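You operate a simulated robot arm through the tools that you are given. There is no shell and no other tool. Be economical: measure what you need, move in short steps, check, and stop when the job is done.

Carry out the task below with a simulated robot arm. There is one attempt and no reset: what you move stays moved.

TASK
Wind the sled out, scour the track clean and wind it back in.
Fine: use the yellow scourer and put it back.
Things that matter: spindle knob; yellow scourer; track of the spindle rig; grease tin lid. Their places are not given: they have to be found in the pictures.

It is judged by the outcome, as a careful person would: the job done as asked, and still so three seconds after it is handed in. It fails if anything else is knocked over, pushed out of place, dropped, spilled or broken.

THE ROBOT
A 7-joint arm with a two-finger parallel gripper, fixed in place. Base frame: the origin is at the foot of the arm, x ahead of it, y to its left, z up; the work surface is at about z = 0. Lengths are in mm, angles in rad, forces in N, time in s.
With the tool pointing down near the work surface it reaches from about 220 to 580 mm from the base axis. Its first joint turns from -1.152 to 1.152 rad. Payload 2.5 kg.
Tool frame: the origin (TCP) lies between the finger pads and is the grasp point; the fingertips stand 23 mm ahead of it; z points along the fingers, y is the line along which they close. The gripper opens to 94 mm. The fingers are 38 mm wide and 10 mm thick; the gripper's body (54 by 96 mm) begins 39 mm behind the TCP.
Orientation is told as [roll, pitch, yaw] about the base's x, y, z axes, in that order, counted from this pose: with the fingers straight down and closing along the base's y, the tool's x points along the base's -x, its y along +y and its z along -z.

THE INTERFACE
- The arm moves only by the tool send_rows. Its argument "motion" is one flat list of numbers, 7 for each row, row after row: the turn, a rotation vector about the tool's x, y, z in rad, then the shift along the tool's x, y, z in mm, then the gripper command, from -1 (shut) to 1 (fully open), values between in proportion. In form: [ax, ay, az, tx, ty, tz, claw, ax, ay, az, tx, ty, tz, claw, ...]. A call has 1 to 10 rows; each row is the pose to reach, as a shift and turn from the pose commanded when the call began, along the tool's axes at that moment. A row lasts 0.2 s, in which the tool goes at most 50 mm and 0.15 rad; a call with a longer step from one row to the next is refused whole, and so is a gripper value outside its range. A pose out of reach is approached as far as the arm can. The call stops where the force on the tool passes 60 N (or 10 N more than at its start, if that is more) or the arm is blocked; 0.2 s more then pass. The fingers move at their own pace (about 108 mm/s each) and stop on an object; they squeeze with about 37 N. The grip force told is the motor's: it shows also when the fingers shut on nothing. Time passes only in rows, and 0.2 s behind the last, so rows that repeat a pose let the fingers close. It gives the time, the measured TCP pose, the force on the tool (base axes), the opening and the grip force at its end, in the units of the frame above (readings bear some noise).
- Cameras (640 x 400 px; columns grow to the right, rows downward): "scene" is fixed at [123.2, -406.2, 545.7]; the picture's right is [0.80, -0.61, 0.00], its down [-0.29, -0.38, -0.88] and it looks along [0.53, 0.70, -0.48] (base axes); focal length 308 px, centre (320, 200). "wrist" rides on the gripper at [-39, 0, -44] in the tool frame; the picture's right is [0.00, -1.00, 0.00], its down [0.97, 0.00, -0.24] and it looks along [0.24, 0.00, 0.97] (tool axes); focal length 218 px, centre (320, 200).
- get_image(camera): a new picture of that camera. No time passes.
- probe_pixels(camera, pixels): for up to 12 pixels [column, row] of the newest picture of that camera ("zoom" is the newest enlarged one), the place [x, y, z] in the base frame of the surface seen there, good to about 3 mm, but the place of the scene camera against the robot may be out by one fixed shift of up to 12 mm in any direction. No time passes.
- zoom(camera, box): a new picture of the part [left, top, right, bottom] of that camera's present view, enlarged. No time passes.
- sign_off(): hands the job in; it is judged then, once.

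Work in short steps. Measure before you move; look again where a grasp or a placing could have gone wrong, and mend it. You have 80 turns and 34 pictures in all, those below and enlarged ones among them. Open the gripper and draw the arm clear of the work before you hand the job in, unless the task says otherwise; then end with one line.

The tools are called by a JSON object that holds its "method" and its "body". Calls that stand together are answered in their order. send_rows: Moves the arm, as the interface text tells. Its arguments: {"type":"object","properties":{"motion":{"type":"array","items":{"type":"number"}}},"required":["motion"]} The other tools are called the same way: get_image (camera) takes a picture; probe_pixels (camera, pixels) gives the place of the surface under pixels of a picture; zoom (camera, box) takes an enlarged picture of a part of a camera's view; sign_off () hands the job in.

At the start:

```text
clock: 0.0
position: [373.7, 208.1, 359.8]
orientation: [-0.001, 0.0, 0.001]
force: [0.4, -0.1, -0.6]
opening: 94.1
finger_force: 0.1
```

scene: 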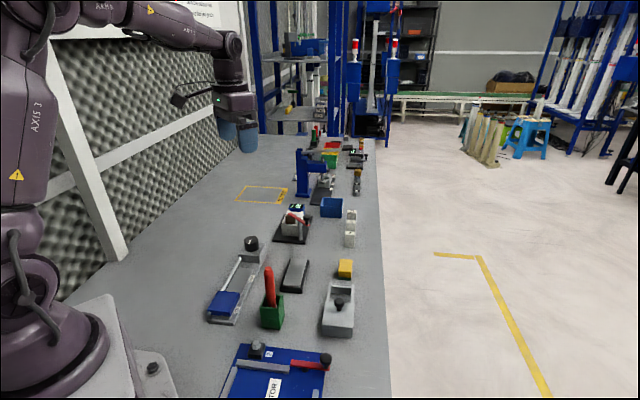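
wrist: 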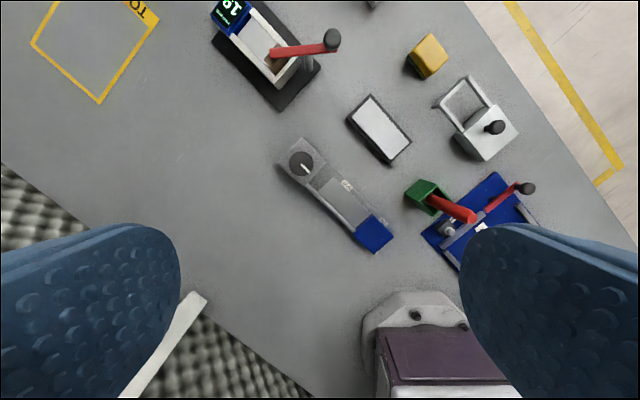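

The rig with a black knob (wrist 302,163) and a blue sled (375,233) is visible, and a yellow block at (428,55). I enlarge these areas.

{"method": "zoom", "body": {"camera": "wrist", "box": [260, 120, 420, 260]}}

{"method": "zoom", "body": {"camera": "scene", "box": [190, 190, 390, 340]}}

{"method": "probe_pixels", "body": {"camera": "wrist", "pixels": [[302, 163], [314, 174], [330, 190], [350, 210], [375, 233], [346, 184], [378, 128], [428, 55], [485, 130], [494, 127], [300, 145], [285, 170]]}}

```text
2.86 times, centred on (340, 190) of wrist
```

zoom: 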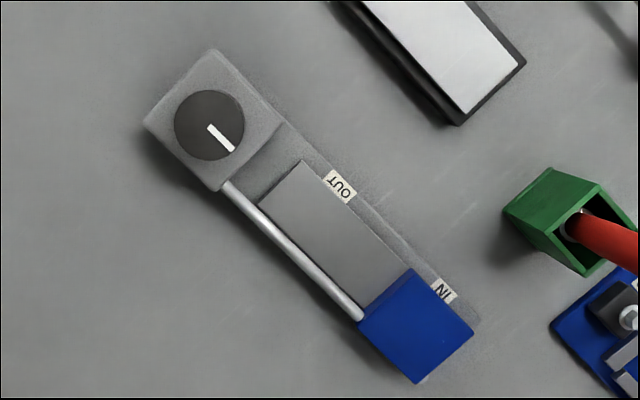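

```text
2.67 times, centred on (290, 265) of scene
```

zoom: 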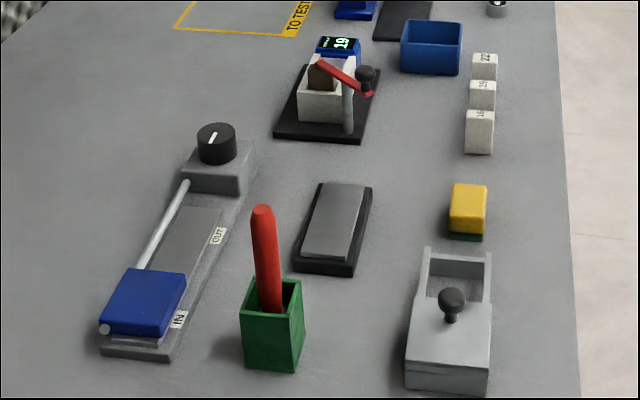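

```text
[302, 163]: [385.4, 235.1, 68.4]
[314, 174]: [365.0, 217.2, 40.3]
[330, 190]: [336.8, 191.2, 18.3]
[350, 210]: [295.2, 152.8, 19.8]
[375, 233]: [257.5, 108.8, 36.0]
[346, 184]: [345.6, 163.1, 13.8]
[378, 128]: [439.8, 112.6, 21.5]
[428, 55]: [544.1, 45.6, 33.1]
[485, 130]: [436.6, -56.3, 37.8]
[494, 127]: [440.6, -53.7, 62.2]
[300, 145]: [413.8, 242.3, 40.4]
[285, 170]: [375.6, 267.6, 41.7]
```

The scourer (yellow, green base) is near (544,46), and a grey box with a knob is near (437,-55). I look more closely at the box, the plate and the rest of the bench.

{"method": "zoom", "body": {"camera": "wrist", "box": [340, 20, 540, 180]}}

{"method": "zoom", "body": {"camera": "scene", "box": [260, 110, 400, 220]}}

{"method": "zoom", "body": {"camera": "scene", "box": [200, 270, 400, 400]}}

```text
2.50 times, centred on (440, 100) of wrist
```

zoom: 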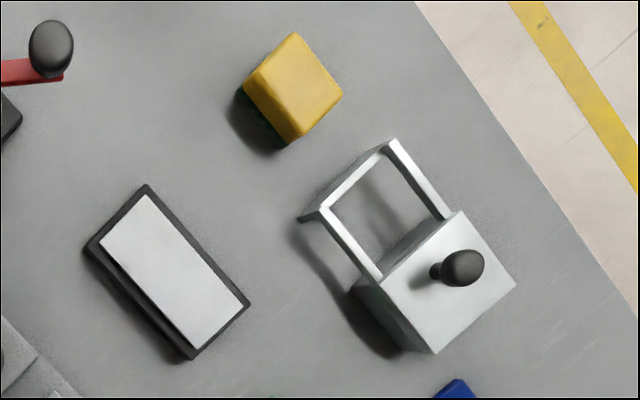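

```text
3.64 times, centred on (330, 165) of scene
```

zoom: 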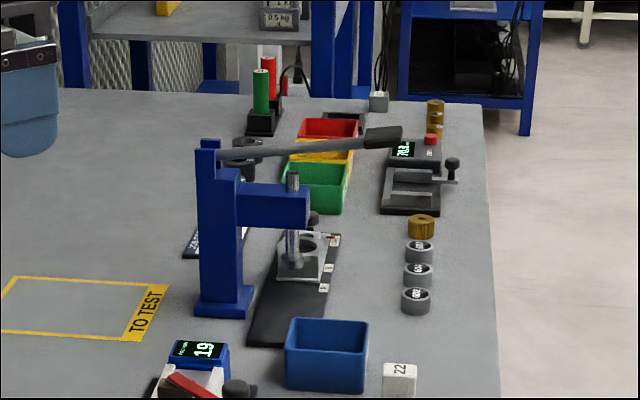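

```text
3.08 times, centred on (300, 335) of scene
```

zoom: 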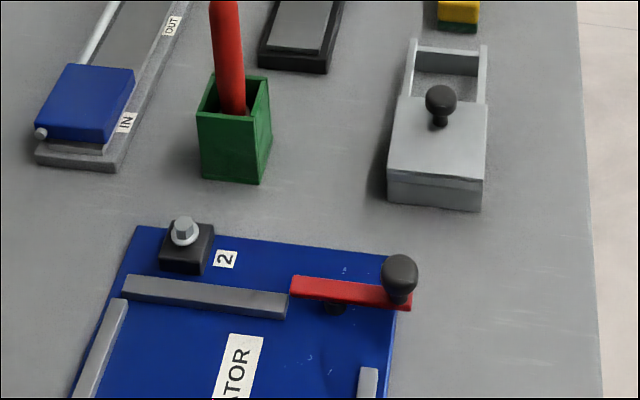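

Next I move to just above the knob for a close look at the rig.

{"method": "send_rows", "body": {"motion": [0, 0, 0, 0, 10, 45, -0.1, 0, 0, 0, 0, 20, 90, -0.1, 0, 0, 0, -6, 27, 135, -0.1, 0, 0, 0, -11.7, 27, 170, -0.1, 0, 0, 0, -11.7, 27, 180, -0.1]}}

{"method": "get_image", "body": {"camera": "wrist"}}

```text
clock: 1.2
position: [383.6, 235.7, 179.8]
orientation: [-0.001, -0.002, -0.001]
force: [0.2, -0.6, -1.1]
opening: 42.2
finger_force: 0.1
```

```text
26 pictures are left
```

wrist: 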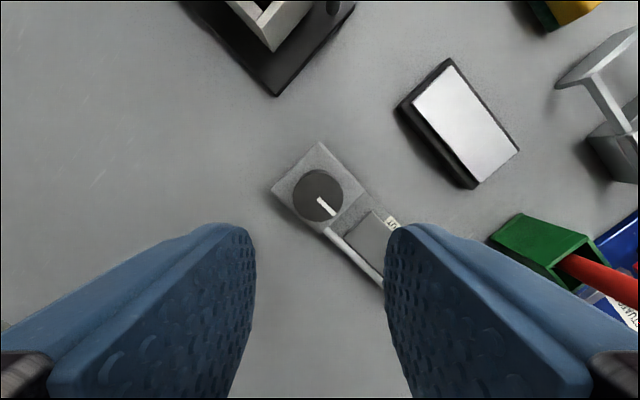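

The knob is at (318,195) between the fingers. I measure its edges and the body top.

{"method": "probe_pixels", "body": {"camera": "wrist", "pixels": [[318, 195], [295, 195], [341, 195], [318, 173], [318, 218], [320, 150], [282, 187], [355, 190], [372, 235], [352, 248]]}}

```text
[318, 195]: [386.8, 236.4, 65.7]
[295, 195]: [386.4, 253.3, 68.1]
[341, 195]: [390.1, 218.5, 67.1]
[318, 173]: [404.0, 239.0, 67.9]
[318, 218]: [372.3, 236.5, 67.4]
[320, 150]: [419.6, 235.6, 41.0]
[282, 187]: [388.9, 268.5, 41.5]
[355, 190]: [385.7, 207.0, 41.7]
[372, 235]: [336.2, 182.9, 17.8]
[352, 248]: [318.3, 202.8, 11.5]
```

Knob centre is about (387,236.5), diameter 38, top 67. I descend with an opening of about 61 mm and grip it.

{"method": "send_rows", "body": {"motion": [0, 0, 0, -3.4, 0.8, 0, 0.3, 0, 0, 0, -3.4, 0.8, 45, 0.3, 0, 0, 0, -3.4, 0.8, 90, 0.3, 0, 0, 0, -3.4, 0.8, 111, 0.3, 0, 0, 0, -3.4, 0.8, 111, -1, 0, 0, 0, -3.4, 0.8, 111, -1]}}

{"method": "send_rows", "body": {"motion": [0, 0, 0.12, 0, 0, 0, -1, 0, 0, 0.24, 0, 0, 0, -1, 0, 0, 0.36, 0, 0, 0, -1, 0, 0, 0.48, 0, 0, 0, -1, 0, 0, 0.6, 0, 0, 0, -1]}}

{"method": "zoom", "body": {"camera": "scene", "box": [190, 220, 310, 340]}}

```text
clock: 2.6
position: [388.0, 237.6, 70.3]
orientation: [-0.001, 0.001, 0.002]
force: [-0.3, 0.0, -4.4]
opening: 38.0
finger_force: 45.0
```

```text
clock: 3.8
position: [386.7, 234.6, 68.8]
orientation: [-0.005, 0.0, -0.604]
force: [-19.8, -18.9, 33.1]
opening: 37.5
finger_force: 44.9
```

```text
3.33 times, centred on (250, 280) of scene
```

zoom: 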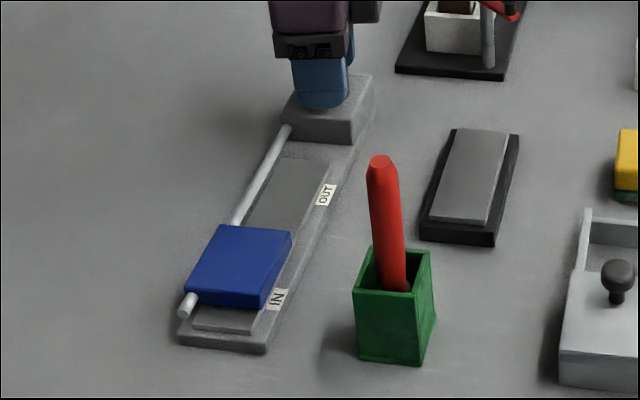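

Clockwise moves the sled toward OUT. The force stayed moderate, so I continue in the same direction.

{"method": "send_rows", "body": {"motion": [0, 0, 0.12, 0, 0, 0, -1, 0, 0, 0.24, 0, 0, 0, -1, 0, 0, 0.36, 0, 0, 0, -1, 0, 0, 0.48, 0, 0, 0, -1, 0, 0, 0.6, 0, 0, 0, -1, 0, 0, 0.72, 0, 0, 0, -1, 0, 0, 0.84, 0, 0, 0, -1]}}

{"method": "zoom", "body": {"camera": "scene", "box": [190, 220, 310, 340]}}

```text
clock: 5.4
position: [385.5, 234.8, 67.7]
orientation: [-0.008, -0.002, -1.444]
force: [-28.5, -18.0, 26.7]
opening: 37.8
finger_force: 44.8
```

```text
3.33 times, centred on (250, 280) of scene
```

zoom: 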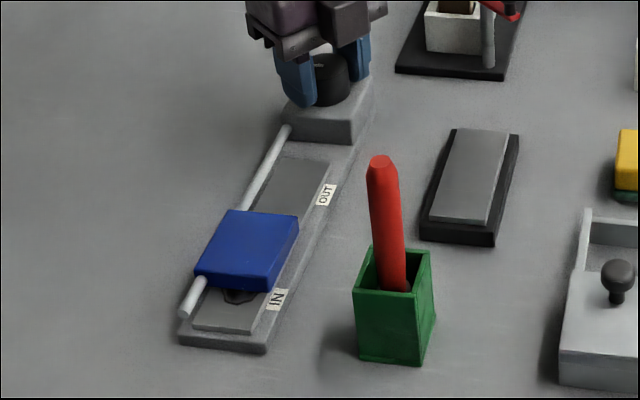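

A dark dirt patch is appearing where the sled was. I continue turning clockwise.

{"method": "send_rows", "body": {"motion": [0, 0, 0.12, 0, 0, 0, -1, 0, 0, 0.24, 0, 0, 0, -1, 0, 0, 0.36, 0, 0, 0, -1, 0, 0, 0.48, 0, 0, 0, -1, 0, 0, 0.6, 0, 0, 0, -1, 0, 0, 0.72, 0, 0, 0, -1, 0, 0, 0.84, 0, 0, 0, -1]}}

```text
clock: 7.0
position: [384.7, 235.9, 68.7]
orientation: [-0.006, -0.01, -2.284]
force: [-36.2, -8.1, 10.2]
opening: 37.9
finger_force: 45.3
```

The turn works down to yaw -2.28. I release, wind the wrist back and correct the centre by about 2 mm as the forces suggest.

{"method": "send_rows", "body": {"motion": [0, 0, 0, 0, 0, 0, 0.35, 0, 0, -0.148, -2.4, -0.5, 0, 0.35, 0, 0, -0.296, -2.4, -0.5, 0, 0.35, 0, 0, -0.444, -2.4, -0.5, 0, 0.35, 0, 0, -0.592, -2.4, -0.5, 0, 0.35, 0, 0, -0.74, -2.4, -0.5, 0, 0.35, 0, 0, -0.888, -2.4, -0.5, 0, 0.35, 0, 0, -1.036, -2.4, -0.5, 0, 0.35, 0, 0, -1.184, -2.4, -0.5, 0, 0.35, 0, 0, -1.332, -2.4, -0.5, 0, 0.35]}}

{"method": "send_rows", "body": {"motion": [0, 0, -0.148, 0, 0, 0, 0.35, 0, 0, -0.296, 0, 0, 0, 0.35, 0, 0, -0.444, 0, 0, 0, 0.35, 0, 0, -0.592, 0, 0, 0, 0.35, 0, 0, -0.74, 0, 0, 0, 0.35, 0, 0, -0.888, 0, 0, 0, 0.35, 0, 0, -1.036, 0, 0, 0, 0.35, 0, 0, -1.184, 0, 0, 0, 0.35, 0, 0, -1.332, 0, 0, 0, 0.35, 0, 0, -1.48, 0, 0, 0, 0.35]}}

{"method": "send_rows", "body": {"motion": [0, 0, -0.148, 0, 0, 0, 0.35, 0, 0, -0.296, 0, 0, 0, 0.35, 0, 0, -0.444, 0, 0, 0, 0.35, 0, 0, -0.592, 0, 0, 0, 0.35, 0, 0, -0.74, 0, 0, 0, 0.35, 0, 0, -0.888, 0, 0, 0, 0.35, 0, 0, -1.036, 0, 0, 0, 0.35]}}

{"method": "zoom", "body": {"camera": "scene", "box": [190, 220, 310, 340]}}

```text
clock: 9.2
position: [386.9, 234.9, 69.5]
orientation: [0.001, 0.0, -0.947]
force: [0.4, -0.5, 0.5]
opening: 63.0
finger_force: 0.0
```

```text
clock: 11.4
position: [386.8, 234.9, 68.6]
orientation: [0.001, -0.001, 0.534]
force: [0.2, -0.3, -0.4]
opening: 63.3
finger_force: 0.1
```

```text
clock: 13.0
position: [386.6, 234.2, 70.5]
orientation: [0.0, -0.002, 1.569]
force: [0.0, -0.1, -0.8]
opening: 63.6
finger_force: 0.1
```

```text
3.33 times, centred on (250, 280) of scene
```

zoom: 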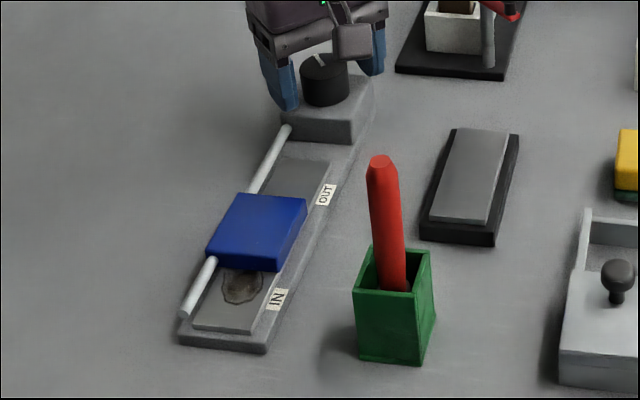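

The dirt patch is exposed; the sled is about halfway to OUT. I grip again and continue.

{"method": "send_rows", "body": {"motion": [0, 0, 0, 0, 0, 0, -1, 0, 0, 0, 0, 0, 0, -1, 0, 0, 0.14, 0, 0, 0, -1, 0, 0, 0.28, 0, 0, 0, -1, 0, 0, 0.42, 0, 0, 0, -1, 0, 0, 0.56, 0, 0, 0, -1, 0, 0, 0.7, 0, 0, 0, -1, 0, 0, 0.84, 0, 0, 0, -1, 0, 0, 0.98, 0, 0, 0, -1, 0, 0, 1.12, 0, 0, 0, -1]}}

{"method": "send_rows", "body": {"motion": [0, 0, 0.14, 0, 0, 0, -1, 0, 0, 0.28, 0, 0, 0, -1, 0, 0, 0.42, 0, 0, 0, -1, 0, 0, 0.56, 0, 0, 0, -1, 0, 0, 0.7, 0, 0, 0, -1, 0, 0, 0.84, 0, 0, 0, -1, 0, 0, 0.98, 0, 0, 0, -1]}}

{"method": "zoom", "body": {"camera": "scene", "box": [190, 220, 310, 340]}}

```text
clock: 15.2
position: [383.9, 235.5, 67.9]
orientation: [0.003, 0.007, 0.448]
force: [-32.4, 5.4, 9.4]
opening: 37.8
finger_force: 44.8
```

```text
clock: 16.8
position: [384.5, 237.4, 67.9]
orientation: [0.001, 0.005, -0.53]
force: [-17.7, 15.1, -12.2]
opening: 37.7
finger_force: 45.2
```

```text
3.33 times, centred on (250, 280) of scene
```

zoom: 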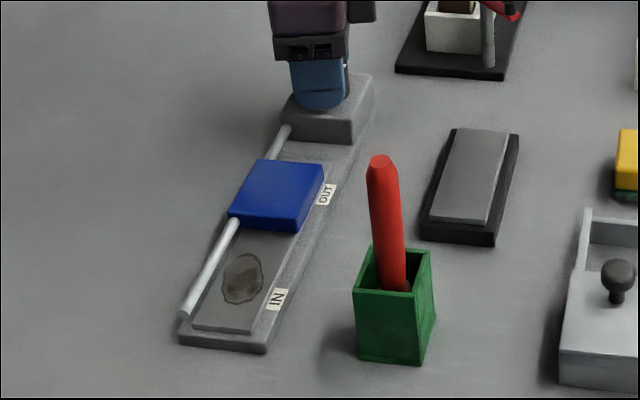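

The sled is nearly at OUT. I turn another 0.84 rad and watch for a stop.

{"method": "send_rows", "body": {"motion": [0, 0, 0.12, 0, 0, 0, -1, 0, 0, 0.24, 0, 0, 0, -1, 0, 0, 0.36, 0, 0, 0, -1, 0, 0, 0.48, 0, 0, 0, -1, 0, 0, 0.6, 0, 0, 0, -1, 0, 0, 0.72, 0, 0, 0, -1, 0, 0, 0.84, 0, 0, 0, -1]}}

{"method": "zoom", "body": {"camera": "scene", "box": [190, 220, 310, 340]}}

```text
clock: 18.4
position: [385.8, 234.6, 69.7]
orientation: [-0.002, -0.001, -1.373]
force: [-5.7, 10.3, -21.4]
opening: 37.4
finger_force: 44.9
```

```text
3.33 times, centred on (250, 280) of scene
```

zoom: 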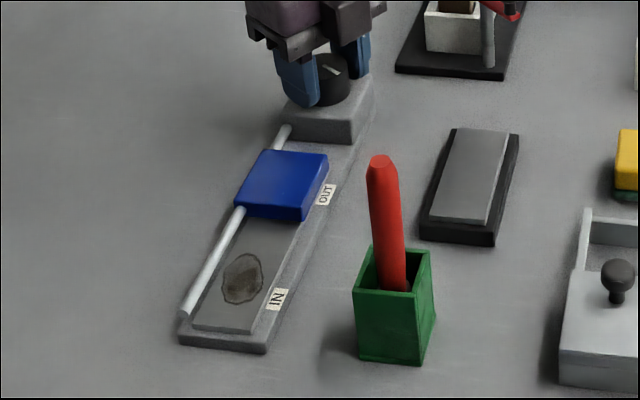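

It still moves with no stop felt; I turn a bit further.

{"method": "send_rows", "body": {"motion": [0, 0, 0.12, 0, 0, 0, -1, 0, 0, 0.24, 0, 0, 0, -1, 0, 0, 0.36, 0, 0, 0, -1, 0, 0, 0.48, 0, 0, 0, -1, 0, 0, 0.6, 0, 0, 0, -1, 0, 0, 0.72, 0, 0, 0, -1, 0, 0, 0.84, 0, 0, 0, -1]}}

{"method": "zoom", "body": {"camera": "scene", "box": [190, 220, 310, 340]}}

```text
clock: 20.0
position: [384.9, 236.8, 69.7]
orientation: [-0.003, -0.003, -2.212]
force: [-20.9, 5.9, -5.4]
opening: 38.2
finger_force: 45.0
```

```text
3.33 times, centred on (250, 280) of scene
```

zoom: 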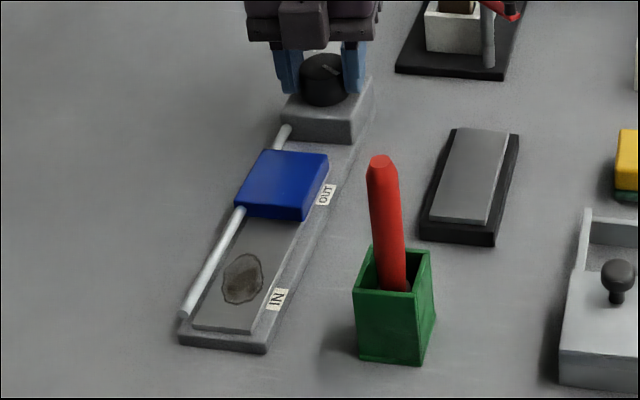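

The knob mark did not move this time: the sled is at its OUT stop and the dirt is fully exposed. I release, rise and turn the wrist toward the scourer.

{"method": "send_rows", "body": {"motion": [0, 0, 0, 0, 0, 0, 0.35, 0, 0, 0, 0, 0, -40, 0.35, 0, 0, -0.142, 0, 0, -90, 0.35, 0, 0, -0.284, 0, 0, -130, 0.35, 0, 0, -0.426, 0, 0, -130, 0.35, 0, 0, -0.568, 0, 0, -130, 0.35, 0, 0, -0.71, 0, 0, -130, 0.35, 0, 0, -0.852, 0, 0, -130, 0.35, 0, 0, -0.994, 0, 0, -130, 0.35, 0, 0, -1.136, 0, 0, -130, 0.35]}}

{"method": "send_rows", "body": {"motion": [0, 0, -0.142, 0, 0, 0, 0.6, 0, 0, -0.284, 0, 0, 0, 0.6]}}

```text
clock: 22.2
position: [387.1, 234.9, 200.5]
orientation: [0.0, 0.0, -1.073]
force: [0.3, 0.7, -0.3]
opening: 63.5
finger_force: 0.1
```

```text
clock: 22.8
position: [385.9, 234.0, 200.0]
orientation: [0.0, 0.001, -0.79]
force: [0.5, 0.1, -0.7]
opening: 75.0
finger_force: 0.0
```

Now I fly to above the scourer at height 200.

{"method": "send_rows", "body": {"motion": [0, 0, 0, -40.3, -3.8, 0, 0.6, 0, 0, 0, -80.6, -7.7, 0, 0.6, 0, 0, 0, -121, -11.5, 0, 0.6, 0, 0, 0, -161.3, -15.3, 0, 0.6, 0, 0, 0, -201.6, -19.2, 0, 0.6, 0, 0, 0, -241.9, -23, 0, 0.6, 0, 0, 0, -241.9, -23, 0, 0.6]}}

{"method": "get_image", "body": {"camera": "wrist"}}

```text
clock: 24.4
position: [540.2, 44.8, 202.0]
orientation: [0.0, 0.001, -0.794]
force: [-0.1, -0.8, -0.1]
opening: 75.1
finger_force: 0.0
```

```text
19 pictures are left
```

wrist: 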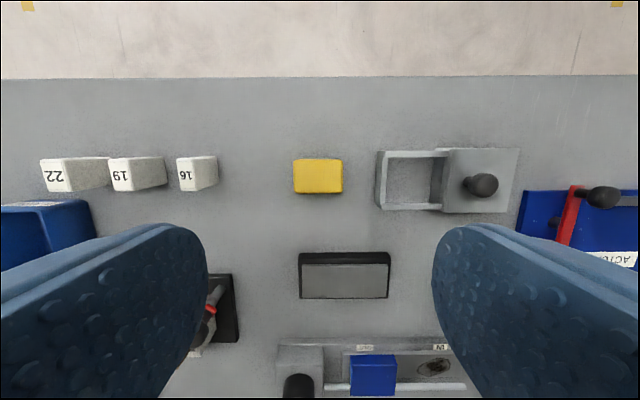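

The scourer is at (318,176), aligned with the tool. I measure it and the rig's dirt.

{"method": "probe_pixels", "body": {"camera": "wrist", "pixels": [[318, 176], [297, 176], [339, 176], [318, 163], [318, 189], [434, 367], [420, 371], [448, 363], [388, 376], [434, 387], [460, 345], [318, 198]]}}

{"method": "zoom", "body": {"camera": "wrist", "box": [260, 140, 380, 215]}}

```text
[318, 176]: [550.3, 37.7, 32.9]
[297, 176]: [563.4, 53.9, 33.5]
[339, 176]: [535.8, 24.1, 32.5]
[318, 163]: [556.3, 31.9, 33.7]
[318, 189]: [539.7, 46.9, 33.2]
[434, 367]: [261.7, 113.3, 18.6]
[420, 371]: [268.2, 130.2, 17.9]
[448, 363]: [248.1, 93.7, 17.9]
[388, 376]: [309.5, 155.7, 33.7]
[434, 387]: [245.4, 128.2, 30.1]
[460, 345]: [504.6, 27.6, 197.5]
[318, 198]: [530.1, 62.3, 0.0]
```

```text
5.33 times, centred on (320, 178) of wrist
```

zoom: 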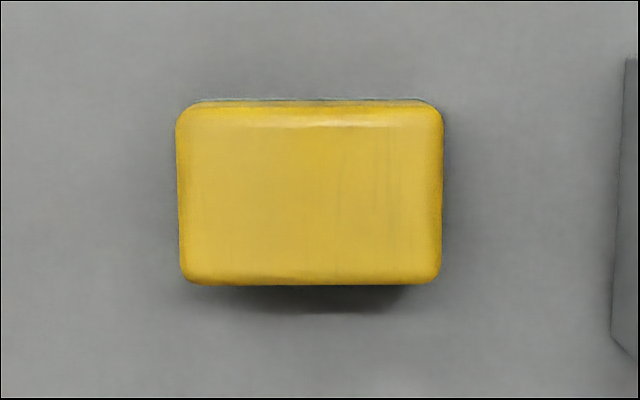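

Scourer centre is (549.5,38.5), about 48 x 33, top 33. I grip it high (TCP z≈39), so that the fingertips clear the rod while scrubbing.

{"method": "send_rows", "body": {"motion": [0, 0, 0, -11.3, 2.2, 0, 0.32, 0, 0, 0, -11.3, 2.2, 45, 0.32, 0, 0, 0, -11.3, 2.2, 90, 0.32, 0, 0, 0, -11.3, 2.2, 120, 0.32]}}

{"method": "get_image", "body": {"camera": "wrist"}}

```text
clock: 25.4
position: [551.2, 38.6, 82.7]
orientation: [0.001, -0.001, -0.793]
force: [0.3, -0.7, 0.7]
opening: 62.1
finger_force: 0.0
```

```text
17 pictures are left
```

wrist: 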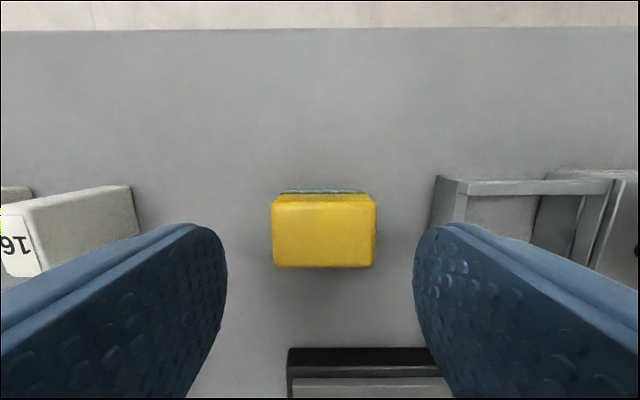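

The alignment is good (scourer at 324,234; expected 320,238). I narrow the opening slightly, descend to z≈39 and grip.

{"method": "send_rows", "body": {"motion": [0, 0, 0, 0, -1, 0, 0.2, 0, 0, 0, 0, -1, 22, 0.2, 0, 0, 0, 0, -1, 42.5, 0.2, 0, 0, 0, 0, -1, 42.5, 0.2, 0, 0, 0, 0, -1, 42.5, -1, 0, 0, 0, 0, -1, 42.5, -1]}}

{"method": "send_rows", "body": {"motion": [0, 0, 0, 0, 0, -20, -1, 0, 0, 0, 0, 0, -60, -1, 0, 0, 0, 0, 0, -101, -1]}}

{"method": "get_image", "body": {"camera": "wrist"}}

```text
clock: 26.8
position: [550.4, 38.1, 35.8]
orientation: [0.0, 0.001, -0.793]
force: [0.1, -0.3, 1.1]
opening: 49.0
finger_force: 36.7
```

```text
clock: 27.6
position: [547.5, 39.3, 136.8]
orientation: [-0.002, 0.0, -0.793]
force: [0.3, 0.1, -0.7]
opening: 49.1
finger_force: 36.8
```

```text
16 pictures are left
```

wrist: 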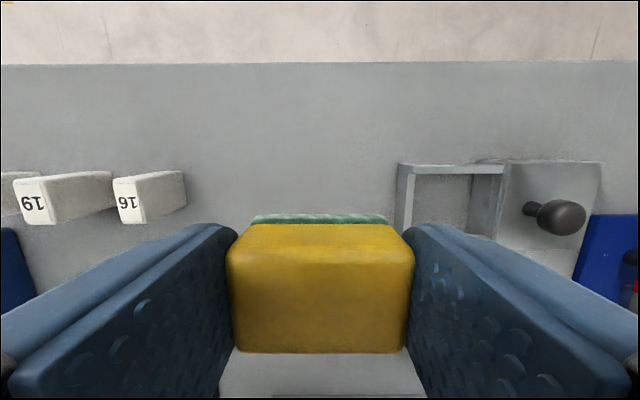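

The scourer is held (49 mm). I rise over the pencil holder and fly to above the dirt patch at about (262,113).

{"method": "send_rows", "body": {"motion": [0, 0, 0, 0, 0, -48, -1, 0, 0, 0, 0, 0, -96, -1, 0, 0, 0, 36.4, -21.9, -100, -1, 0, 0, 0, 72.8, -43.8, -100, -1, 0, 0, 0, 109.2, -65.7, -100, -1, 0, 0, 0, 145.6, -87.6, -100, -1, 0, 0, 0, 182, -109.5, -100, -1, 0, 0, 0, 218.4, -131.4, -100, -1, 0, 0, 0, 254.8, -153.3, -100, -1, 0, 0, 0, 254.8, -153.3, -100, -1]}}

{"method": "get_image", "body": {"camera": "wrist"}}

```text
clock: 29.8
position: [259.1, 110.6, 238.2]
orientation: [0.001, -0.003, -0.792]
force: [1.3, 0.0, -0.3]
opening: 49.2
finger_force: 36.7
```

```text
15 pictures are left
```

wrist: 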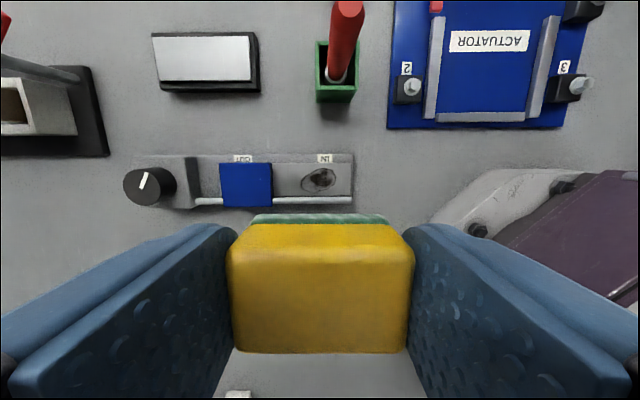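

The dirt is at (319,180), between the sled (247,185) and the track end (352,180). I measure these.

{"method": "probe_pixels", "body": {"camera": "wrist", "pixels": [[319, 180], [302, 180], [336, 180], [319, 169], [319, 192], [275, 180], [350, 180], [319, 165], [319, 195], [319, 201], [268, 180], [319, 157]]}}

{"method": "zoom", "body": {"camera": "wrist", "box": [200, 140, 370, 220]}}

```text
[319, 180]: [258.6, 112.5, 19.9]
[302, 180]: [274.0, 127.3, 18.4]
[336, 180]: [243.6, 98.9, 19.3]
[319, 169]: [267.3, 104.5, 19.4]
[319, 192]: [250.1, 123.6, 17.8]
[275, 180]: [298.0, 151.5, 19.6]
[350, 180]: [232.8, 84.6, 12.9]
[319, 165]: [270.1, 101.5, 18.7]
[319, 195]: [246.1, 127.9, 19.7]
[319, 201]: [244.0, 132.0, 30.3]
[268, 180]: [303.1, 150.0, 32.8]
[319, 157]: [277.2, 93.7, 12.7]
```

```text
3.76 times, centred on (285, 180) of wrist
```

zoom: 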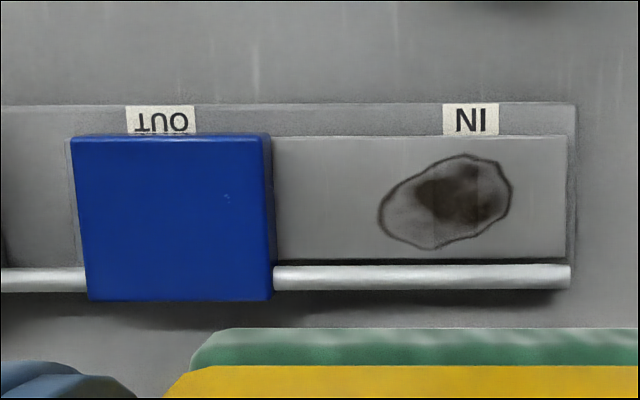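

The dirt is centred at about (258.6,112.5), z≈19, 43 x 30, on a 40 mm wide pad. I descend to just above it, then touch slowly.

{"method": "send_rows", "body": {"motion": [0, 0, 0, 1.2, 2, 40, -1, 0, 0, 0, 1.2, 2, 85, -1, 0, 0, 0, 1.2, 2, 130, -1, 0, 0, 0, 1.2, 2, 165, -1, 0, 0, 0, 1.2, 2, 176, -1, 0, 0, 0, 1.2, 2, 176, -1]}}

{"method": "send_rows", "body": {"motion": [0, 0, 0, 0, 0, 2, -1, 0, 0, 0, 0, 0, 4, -1, 0, 0, 0, 0, 0, 6, -1, 0, 0, 0, 0, 0, 7, -1]}}

```text
clock: 31.2
position: [263.3, 112.6, 63.4]
orientation: [-0.002, -0.001, -0.791]
force: [0.1, 0.2, -0.9]
opening: 49.3
finger_force: 37.3
```

```text
clock: 32.2
position: [262.4, 113.4, 55.7]
orientation: [0.0, -0.002, -0.793]
force: [0.0, 0.2, 1.0]
opening: 49.0
finger_force: 37.3
```

No clear contact yet; I go down in 1 mm steps.

{"method": "send_rows", "body": {"motion": [0, 0, 0, 0, 0, 1, -1, 0, 0, 0, 0, 0, 2, -1, 0, 0, 0, 0, 0, 2, -1]}}

{"method": "zoom", "body": {"camera": "scene", "box": [190, 240, 290, 340]}}

```text
clock: 33.0
position: [262.1, 114.5, 52.8]
orientation: [0.003, -0.002, -0.794]
force: [-4.1, -8.3, 43.5]
opening: 49.3
finger_force: 36.9
```

```text
4.00 times, centred on (240, 290) of scene
```

zoom: 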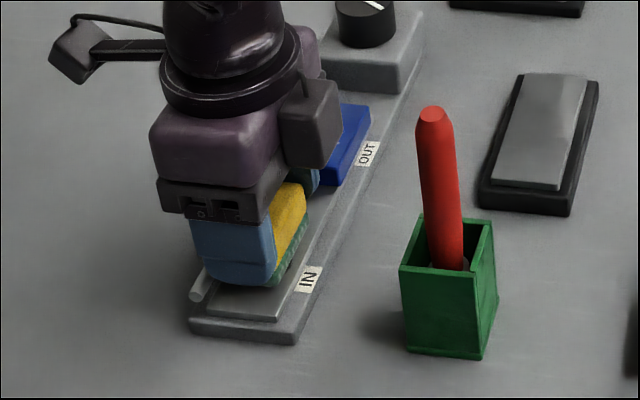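

Contact with 43 N. I ease off about 0.8 mm and scrub in strokes along the track.

{"method": "send_rows", "body": {"motion": [0, 0, 0, 0, 0, -0.8, -1, 0, 0, 0, 0, 8, -0.8, -1, 0, 0, 0, 0, 15, -0.8, -1, 0, 0, 0, 0, 7, -0.8, -1, 0, 0, 0, 0, 0, -0.8, -1, 0, 0, 0, 0, -8, -0.8, -1, 0, 0, 0, 0, -15, -0.8, -1, 0, 0, 0, 0, -8, -0.8, -1, 0, 0, 0, 0, 0, -0.8, -1]}}

```text
clock: 35.0
position: [260.3, 114.2, 52.7]
orientation: [0.001, 0.001, -0.792]
force: [-1.0, -0.7, 2.0]
opening: 49.3
finger_force: 37.6
```

The pressure fell to 2 N. I press 0.7 mm deeper and scrub more strokes, with a small sideways shift.

{"method": "send_rows", "body": {"motion": [0, 0, 0, 0, 0, 0.5, -1, 0, 0, 0, 0, 8, 0.6, -1, 0, 0, 0, 0, 15, 0.7, -1, 0, 0, 0, 0, 5, 0.7, -1, 0, 0, 0, 0, -5, 0.7, -1, 0, 0, 0, 0, -15, 0.7, -1, 0, 0, 0, 0, -5, 0.7, -1, 0, 0, 0, 0, 5, 0.7, -1, 0, 0, 0, 0, 15, 0.7, -1, 0, 0, 0, 0, 5, 0.7, -1]}}

{"method": "send_rows", "body": {"motion": [0, 0, 0, -3, -5, 0.2, -1, 0, 0, 0, -3, -15, 0.2, -1, 0, 0, 0, -3, -20, 0.2, -1, 0, 0, 0, -3, -10, 0.2, -1, 0, 0, 0, -3, 0, 0.2, -1, 0, 0, 0, -3, 10, 0.2, -1, 0, 0, 0, 1, 10, 0.2, -1, 0, 0, 0, 1, 0, 0.2, -1, 0, 0, 0, 1, -10, 0.2, -1, 0, 0, 0, 1, -20, 0.2, -1]}}

{"method": "send_rows", "body": {"motion": [0, 0, 0, 0, 10, 0, -1, 0, 0, 0, 0, 15, 0, -1, 0, 0, 0, 0, 15, -30, -1, 0, 0, 0, 0, 15, -75, -1, 0, 0, 0, 0, 15, -120, -1, 0, 0, 0, 0, 15, -165, -1, 0, 0, 0, 0, 15, -180, -1]}}

{"method": "zoom", "body": {"camera": "wrist", "box": [200, 140, 370, 220]}}

```text
clock: 37.2
position: [265.8, 118.6, 55.4]
orientation: [0.0, -0.001, -0.792]
force: [0.0, -1.6, -1.5]
opening: 49.3
finger_force: 36.7
```

```text
clock: 39.4
position: [249.1, 104.0, 54.3]
orientation: [0.0, -0.002, -0.792]
force: [0.3, 0.0, -1.5]
opening: 49.2
finger_force: 36.9
```

```text
clock: 41.0
position: [259.4, 114.5, 234.4]
orientation: [-0.001, -0.001, -0.792]
force: [0.1, -0.6, -0.5]
opening: 49.3
finger_force: 37.1
```

```text
3.76 times, centred on (285, 180) of wrist
```

zoom: 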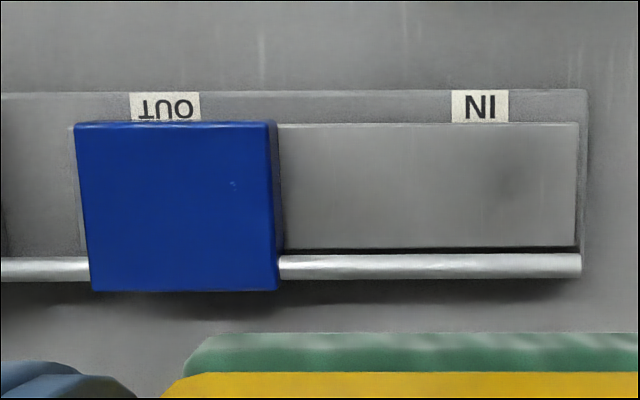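

Almost clean: a faint smudge remains at (505,185) of the zoom, about 17 mm toward IN. I return there, press a little more and scrub again.

{"method": "send_rows", "body": {"motion": [0, 0, 0, 0, -6, 45, -1, 0, 0, 0, 0, -12, 90, -1, 0, 0, 0, 0, -14, 135, -1, 0, 0, 0, 0, -14, 170, -1, 0, 0, 0, 0, -14, 179, -1, 0, 0, 0, 0, -14, 181, -1, 0, 0, 0, 0, -14, 181, -1]}}

{"method": "send_rows", "body": {"motion": [0, 0, 0, 0, 0, 0.7, -1, 0, 0, 0, 0, 0, 0.7, -1]}}

```text
clock: 42.6
position: [249.8, 105.7, 50.2]
orientation: [0.0, 0.0, -0.79]
force: [-12.2, -3.8, 43.2]
opening: 49.0
finger_force: 37.4
```

```text
clock: 43.2
position: [251.2, 105.7, 50.3]
orientation: [-0.001, 0.0, -0.791]
force: [-13.6, -1.0, 49.1]
opening: 49.2
finger_force: 37.1
```

Firm contact now; I scrub strokes at nearly this depth.

{"method": "send_rows", "body": {"motion": [0, 0, 0, 0, 0, -0.5, -1, 0, 0, 0, 0, -6, -0.5, -1, 0, 0, 0, 0, 2, -0.5, -1, 0, 0, 0, 0, 10, -0.5, -1, 0, 0, 0, 0, 18, -0.5, -1, 0, 0, 0, 0, 10, -0.5, -1, 0, 0, 0, 0, 2, -0.5, -1, 0, 0, 0, 0, -6, -0.5, -1, 0, 0, 0, -2, -6, -0.5, -1, 0, 0, 0, -2, 2, -0.5, -1]}}

{"method": "send_rows", "body": {"motion": [0, 0, 0, 0, 0, 0.4, -1, 0, 0, 0, 0, 8, 0.4, -1, 0, 0, 0, 0, 16, 0.4, -1, 0, 0, 0, 0, 8, 0.4, -1, 0, 0, 0, 0, 0, 0.4, -1, 0, 0, 0, 0, -8, 0.4, -1, 0, 0, 0, 4, -8, 0.4, -1, 0, 0, 0, 4, 0, 0.4, -1, 0, 0, 0, 4, 8, 0.4, -1, 0, 0, 0, 4, 16, 0.4, -1]}}

{"method": "send_rows", "body": {"motion": [0, 0, 0, -2, -4, -30, -1, 0, 0, 0, -2, -4, -75, -1, 0, 0, 0, -2, -4, -120, -1, 0, 0, 0, -2, -4, -165, -1, 0, 0, 0, -2, -4, -182, -1]}}

{"method": "zoom", "body": {"camera": "wrist", "box": [200, 140, 370, 220]}}

```text
clock: 45.4
position: [254.2, 106.0, 51.1]
orientation: [0.0, -0.003, -0.791]
force: [-0.7, 0.7, 0.6]
opening: 49.2
finger_force: 37.1
```

```text
clock: 47.6
position: [262.7, 118.7, 50.6]
orientation: [0.0, -0.001, -0.792]
force: [-12.6, -11.6, 43.5]
opening: 48.9
finger_force: 36.4
```

```text
clock: 48.8
position: [259.5, 114.2, 235.1]
orientation: [-0.002, -0.002, -0.792]
force: [0.2, 0.3, -1.0]
opening: 49.0
finger_force: 36.8
```

```text
3.76 times, centred on (285, 180) of wrist
```

zoom: 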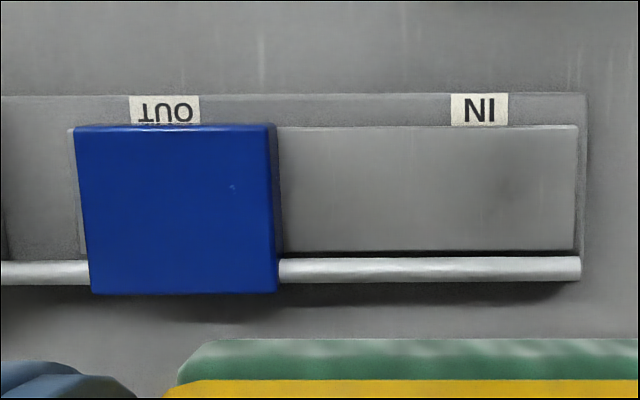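

Much fainter but a trace may remain around (505,185). I do one more pass there.

{"method": "send_rows", "body": {"motion": [0, 0, 0, 0, -6, 45, -1, 0, 0, 0, 0, -12, 90, -1, 0, 0, 0, 0, -14, 135, -1, 0, 0, 0, 0, -14, 170, -1, 0, 0, 0, 0, -14, 180, -1, 0, 0, 0, 0, -14, 182, -1, 0, 0, 0, 0, -8, 182, -1, 0, 0, 0, 0, -14, 182, -1, 0, 0, 0, 0, -20, 182.2, -1, 0, 0, 0, 0, -12, 182.2, -1]}}

{"method": "send_rows", "body": {"motion": [0, 0, 0, -2, 4, 0.2, -1, 0, 0, 0, -2, -8, 0.2, -1, 0, 0, 0, 2, -8, 0.3, -1, 0, 0, 0, 2, 4, 0.3, -1, 0, 0, 0, 0, -6, 0.3, -1, 0, 0, 0, 0, 10, -30, -1, 0, 0, 0, 0, 12, -75, -1, 0, 0, 0, 0, 12, -120, -1, 0, 0, 0, 0, 12, -165, -1, 0, 0, 0, 0, 12, -182, -1]}}

{"method": "zoom", "body": {"camera": "wrist", "box": [280, 150, 370, 206]}}

```text
clock: 51.0
position: [252.1, 106.3, 50.5]
orientation: [0.0, 0.0, -0.793]
force: [-4.2, -3.1, 10.4]
opening: 49.3
finger_force: 36.6
```

```text
clock: 53.2
position: [257.9, 114.7, 233.5]
orientation: [-0.002, -0.002, -0.792]
force: [0.1, 0.6, -0.1]
opening: 49.2
finger_force: 36.7
```

```text
7.11 times, centred on (325, 178) of wrist
```

zoom: 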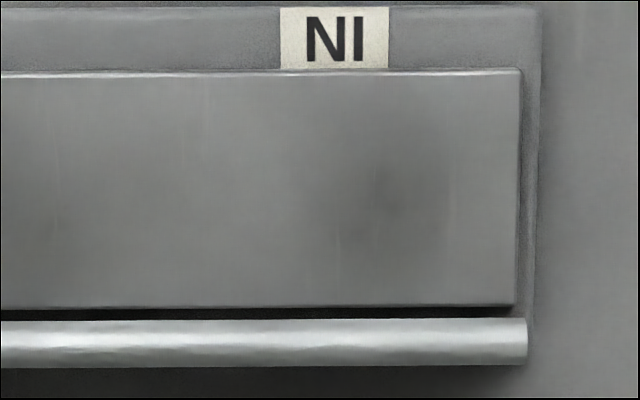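

I judge the track clean (what remains looks like even shading). I fly the scourer back to where it came from, stopping above it.

{"method": "send_rows", "body": {"motion": [0, 0, 0, -36.7, 21.6, 0, -1, 0, 0, 0, -73.4, 43.2, 0, -1, 0, 0, 0, -110.1, 64.8, 0, -1, 0, 0, 0, -146.9, 86.5, 0, -1, 0, 0, 0, -183.6, 108.1, 0, -1, 0, 0, 0, -220.3, 129.7, 0, -1, 0, 0, 0, -257, 151.3, 0, -1, 0, 0, 0, -257, 151.3, 45, -1, 0, 0, 0, -257, 151.3, 90, -1, 0, 0, 0, -257, 151.3, 132, -1]}}

{"method": "send_rows", "body": {"motion": [0, 0, 0, 0, 0, 35, -1, 0, 0, 0, 0, 0, 58, -1, 0, 0, 0, 0, 0, 62, -1, 0, 0, 0, 0, 0, 63, -1, 0, 0, 0, 0, 0, 63, -1]}}

```text
clock: 55.4
position: [548.2, 41.8, 104.1]
orientation: [0.002, 0.0, -0.793]
force: [-0.2, -0.7, -0.1]
opening: 49.1
finger_force: 36.7
```

```text
clock: 56.6
position: [547.5, 38.1, 39.4]
orientation: [0.0, 0.0, -0.792]
force: [-1.1, -0.9, -1.2]
opening: 49.2
finger_force: 37.1
```

No contact yet at commanded 37.4; I step down a little.

{"method": "send_rows", "body": {"motion": [0, 0, 0, 0, 0, 1, -1, 0, 0, 0, 0, 0, 2, -1, 0, 0, 0, 0, 0, 3, -1, 0, 0, 0, 0, 0, 3, -1]}}

```text
clock: 57.6
position: [548.9, 36.7, 34.9]
orientation: [0.001, 0.0, -0.793]
force: [0.7, -0.7, 0.1]
opening: 49.3
finger_force: 36.8
```

{"method": "send_rows", "body": {"motion": [0, 0, 0, 0, 0, 0.7, -1, 0, 0, 0, 0, 0, 1.4, -1, 0, 0, 0, 0, 0, 1.4, -1]}}

```text
clock: 58.4
position: [548.9, 38.0, 32.9]
orientation: [-0.001, 0.0, -0.793]
force: [-0.4, -0.9, -0.2]
opening: 48.9
finger_force: 36.6
```

Still free; one more 1 mm step.

{"method": "send_rows", "body": {"motion": [0, 0, 0, 0, 0, 0.6, -1, 0, 0, 0, 0, 0, 1.2, -1, 0, 0, 0, 0, 0, 1.2, -1]}}

```text
clock: 59.2
position: [549.3, 38.8, 33.1]
orientation: [-0.001, 0.0, -0.792]
force: [-0.3, 0.2, -0.3]
opening: 49.1
finger_force: 37.4
```

{"method": "send_rows", "body": {"motion": [0, 0, 0, 0, 0, 0.5, -1, 0, 0, 0, 0, 0, 1, -1, 0, 0, 0, 0, 0, 1, -1]}}

```text
clock: 60.0
position: [548.2, 38.6, 32.4]
orientation: [0.0, -0.003, -0.792]
force: [-6.9, -0.7, 16.1]
opening: 49.1
finger_force: 37.2
```

Contact with the bench (16 N). I open and rise, then look.

{"method": "send_rows", "body": {"motion": [0, 0, 0, 0, 0, -0.5, 0.2, 0, 0, 0, 0, 0, -0.5, 0.2, 0, 0, 0, 0, 0, -30, 0.2, 0, 0, 0, 0, 0, -75, 0.2, 0, 0, 0, 0, 0, -120, 0.3, 0, 0, 0, 0, 0, -167.6, 0.3, 0, 0, 0, 0, 0, -167.6, 0.3]}}

{"method": "get_image", "body": {"camera": "wrist"}}

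```text
clock: 61.6
position: [548.4, 41.4, 195.2]
orientation: [0.0, -0.001, -0.792]
force: [-0.8, 0.1, 0.2]
opening: 61.2
finger_force: 0.0
```

```text
9 pictures are left
```

wrist: 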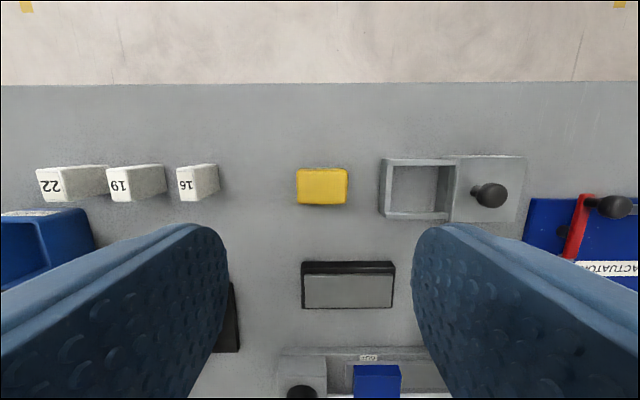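

The scourer is back in its place, green side down. I fly to above the knob while turning the wrist to yaw -2.2 for winding counter-clockwise.

{"method": "send_rows", "body": {"motion": [0, 0, 0.141, 31.9, 2.65, 0, 0.35, 0, 0, 0.282, 63.8, 5.3, 0, 0.35, 0, 0, 0.423, 95.7, 7.95, 0, 0.35, 0, 0, 0.564, 127.6, 10.6, 0, 0.35, 0, 0, 0.705, 159.5, 13.25, 0, 0.35, 0, 0, 0.846, 191.4, 15.9, 0, 0.35, 0, 0, 0.987, 223.3, 18.55, 0, 0.35, 0, 0, 1.128, 255.2, 21.2, 0, 0.35, 0, 0, 1.269, 255.2, 21.2, 0, 0.35, 0, 0, 1.41, 255.2, 21.2, 0, 0.35]}}

{"method": "send_rows", "body": {"motion": [0, 0, 0, 0, 0, 45, 0.35, 0, 0, 0, 0, 0, 90, 0.35, 0, 0, 0, 0, 0, 129, 0.35, 0, 0, 0, 0, 0, 129, 0.35, 0, 0, 0, 0, 0, 129, -1, 0, 0, 0, 0, 0, 129, -1]}}

```text
clock: 63.8
position: [384.4, 238.1, 197.0]
orientation: [0.0, -0.001, -2.207]
force: [-0.3, 0.6, 0.1]
opening: 63.8
finger_force: 0.1
```

```text
clock: 65.2
position: [384.3, 234.8, 65.8]
orientation: [-0.004, 0.0, -2.203]
force: [-10.8, 8.2, -2.2]
opening: 37.7
finger_force: 45.1
```

Gripped. I wind counter-clockwise.

{"method": "send_rows", "body": {"motion": [0, 0, -0.13, 0, 0, 0, -1, 0, 0, -0.26, 0, 0, 0, -1, 0, 0, -0.39, 0, 0, 0, -1, 0, 0, -0.52, 0, 0, 0, -1, 0, 0, -0.65, 0, 0, 0, -1, 0, 0, -0.78, 0, 0, 0, -1, 0, 0, -0.91, 0, 0, 0, -1, 0, 0, -1.04, 0, 0, 0, -1, 0, 0, -1.17, 0, 0, 0, -1, 0, 0, -1.3, 0, 0, 0, -1]}}

{"method": "send_rows", "body": {"motion": [0, 0, -0.13, 0, 0, 0, -1, 0, 0, -0.26, 0, 0, 0, -1, 0, 0, -0.39, 0, 0, 0, -1, 0, 0, -0.52, 0, 0, 0, -1, 0, 0, -0.65, 0, 0, 0, -1, 0, 0, -0.78, 0, 0, 0, -1, 0, 0, -0.91, 0, 0, 0, -1, 0, 0, -1.04, 0, 0, 0, -1, 0, 0, -1.17, 0, 0, 0, -1, 0, 0, -1.3, 0, 0, 0, -1]}}

{"method": "send_rows", "body": {"motion": [0, 0, -0.13, 0, 0, 0, -1, 0, 0, -0.26, 0, 0, 0, -1, 0, 0, -0.39, 0, 0, 0, -1, 0, 0, -0.52, 0, 0, 0, -1, 0, 0, -0.65, 0, 0, 0, -1, 0, 0, -0.78, 0, 0, 0, -1, 0, 0, -0.91, 0, 0, 0, -1, 0, 0, -1.04, 0, 0, 0, -1, 0, 0, -1.17, 0, 0, 0, -1, 0, 0, -1.3, 0, 0, 0, -1]}}

{"method": "zoom", "body": {"camera": "scene", "box": [190, 220, 310, 340]}}

```text
clock: 67.4
position: [386.3, 234.1, 69.7]
orientation: [0.005, -0.002, -0.902]
force: [26.1, 7.1, -31.2]
opening: 38.0
finger_force: 44.4
```

```text
clock: 69.6
position: [387.0, 236.6, 70.6]
orientation: [0.0, -0.005, 0.402]
force: [14.6, 8.6, 11.8]
opening: 37.7
finger_force: 45.0
```

```text
clock: 71.8
position: [385.4, 236.9, 70.8]
orientation: [-0.003, 0.001, 1.701]
force: [-1.1, 9.5, 30.7]
opening: 37.6
finger_force: 45.3
```

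```text
3.33 times, centred on (250, 280) of scene
```

zoom: 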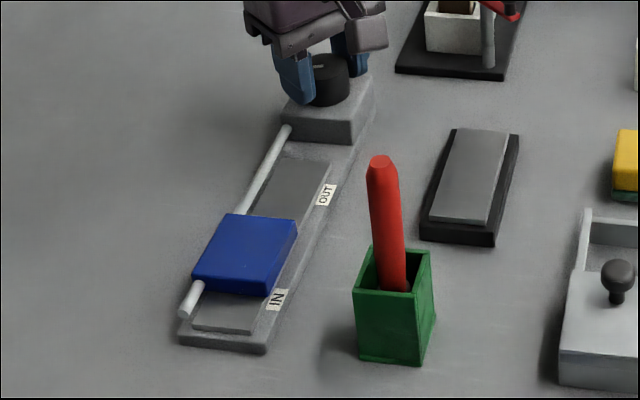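

The sled is about 1.3 rad short of IN. I continue a little in the same direction.

{"method": "send_rows", "body": {"motion": [0, 0, -0.12, 0, 0, 0, -1, 0, 0, -0.24, 0, 0, 0, -1, 0, 0, -0.36, 0, 0, 0, -1, 0, 0, -0.48, 0, 0, 0, -1, 0, 0, -0.6, 0, 0, 0, -1]}}

```text
clock: 73.0
position: [384.5, 235.7, 70.1]
orientation: [-0.004, -0.001, 2.299]
force: [6.8, 16.3, 7.6]
opening: 37.6
finger_force: 45.5
```

{"method": "send_rows", "body": {"motion": [0, 0, -0.12, 0, 0, 0, -1, 0, 0, -0.24, 0, 0, 0, -1, 0, 0, -0.36, 0, 0, 0, -1, 0, 0, -0.48, 0, 0, 0, -1]}}

{"method": "zoom", "body": {"camera": "scene", "box": [190, 220, 310, 340]}}

```text
clock: 74.0
position: [385.4, 236.1, 70.3]
orientation: [-0.008, 0.003, 2.78]
force: [15.7, 25.0, 3.2]
opening: 37.3
finger_force: 45.1
```

```text
3.33 times, centred on (250, 280) of scene
```

zoom: 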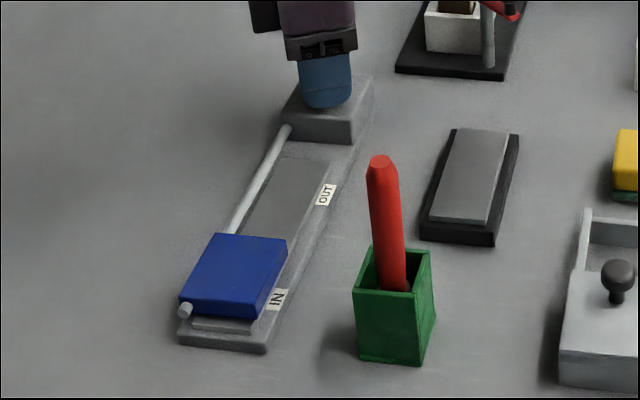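

The sled is back at about its starting place. I give a final small turn to make sure it is seated at the IN end, then release and rise.

{"method": "send_rows", "body": {"motion": [0, 0, -0.1, 0, 0, 0, -1, 0, 0, -0.2, 0, 0, 0, -1]}}

{"method": "send_rows", "body": {"motion": [0, 0, 0, 0, 0, 0, 0.35, 0, 0, 0, 0, 0, 0, 0.35, 0, 0, 0, 0, 0, -40, 0.35, 0, 0, 0.14, 0, 0, -85, 0.35, 0, 0, 0.28, 0, 0, -130, 0.35, 0, 0, 0.42, 0, 0, -170, 0.35, 0, 0, 0.56, 0, 0, -190, 0.35, 0, 0, 0.7, 0, 0, -190, 0.35]}}

{"method": "zoom", "body": {"camera": "scene", "box": [190, 190, 390, 340]}}

```text
clock: 74.6
position: [386.0, 237.0, 69.5]
orientation: [-0.005, 0.003, 2.976]
force: [14.5, 22.0, 3.2]
opening: 38.0
finger_force: 44.9
```

```text
clock: 76.4
position: [384.0, 235.9, 261.0]
orientation: [0.001, -0.002, 2.274]
force: [-0.3, -0.3, -0.2]
opening: 63.2
finger_force: 0.0
```

```text
2.67 times, centred on (290, 265) of scene
```

zoom: 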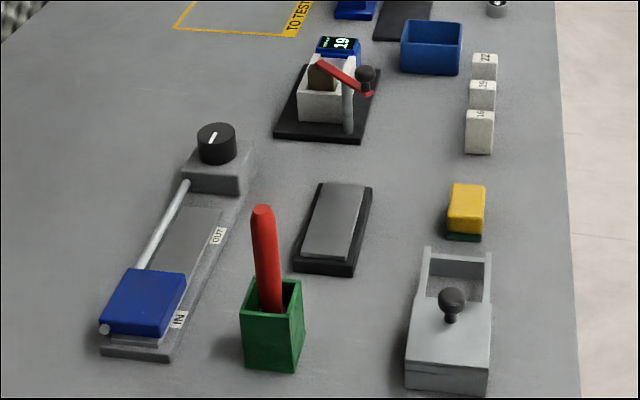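

The sled, knob mark and scourer match the opening picture, nothing else has moved, and the arm is clear with the gripper open. I hand the job in.

{"method": "sign_off", "body": {}}

```text
The job is handed in.
```

I wound the sled out, scoured the track with the yellow scourer and put the scourer back within a couple of millimetres of its place. I then wound the sled back to IN. I took a faint shading left on the track after the last scrub to be surface texture, not dirt, and I left the grease tin lid alone.
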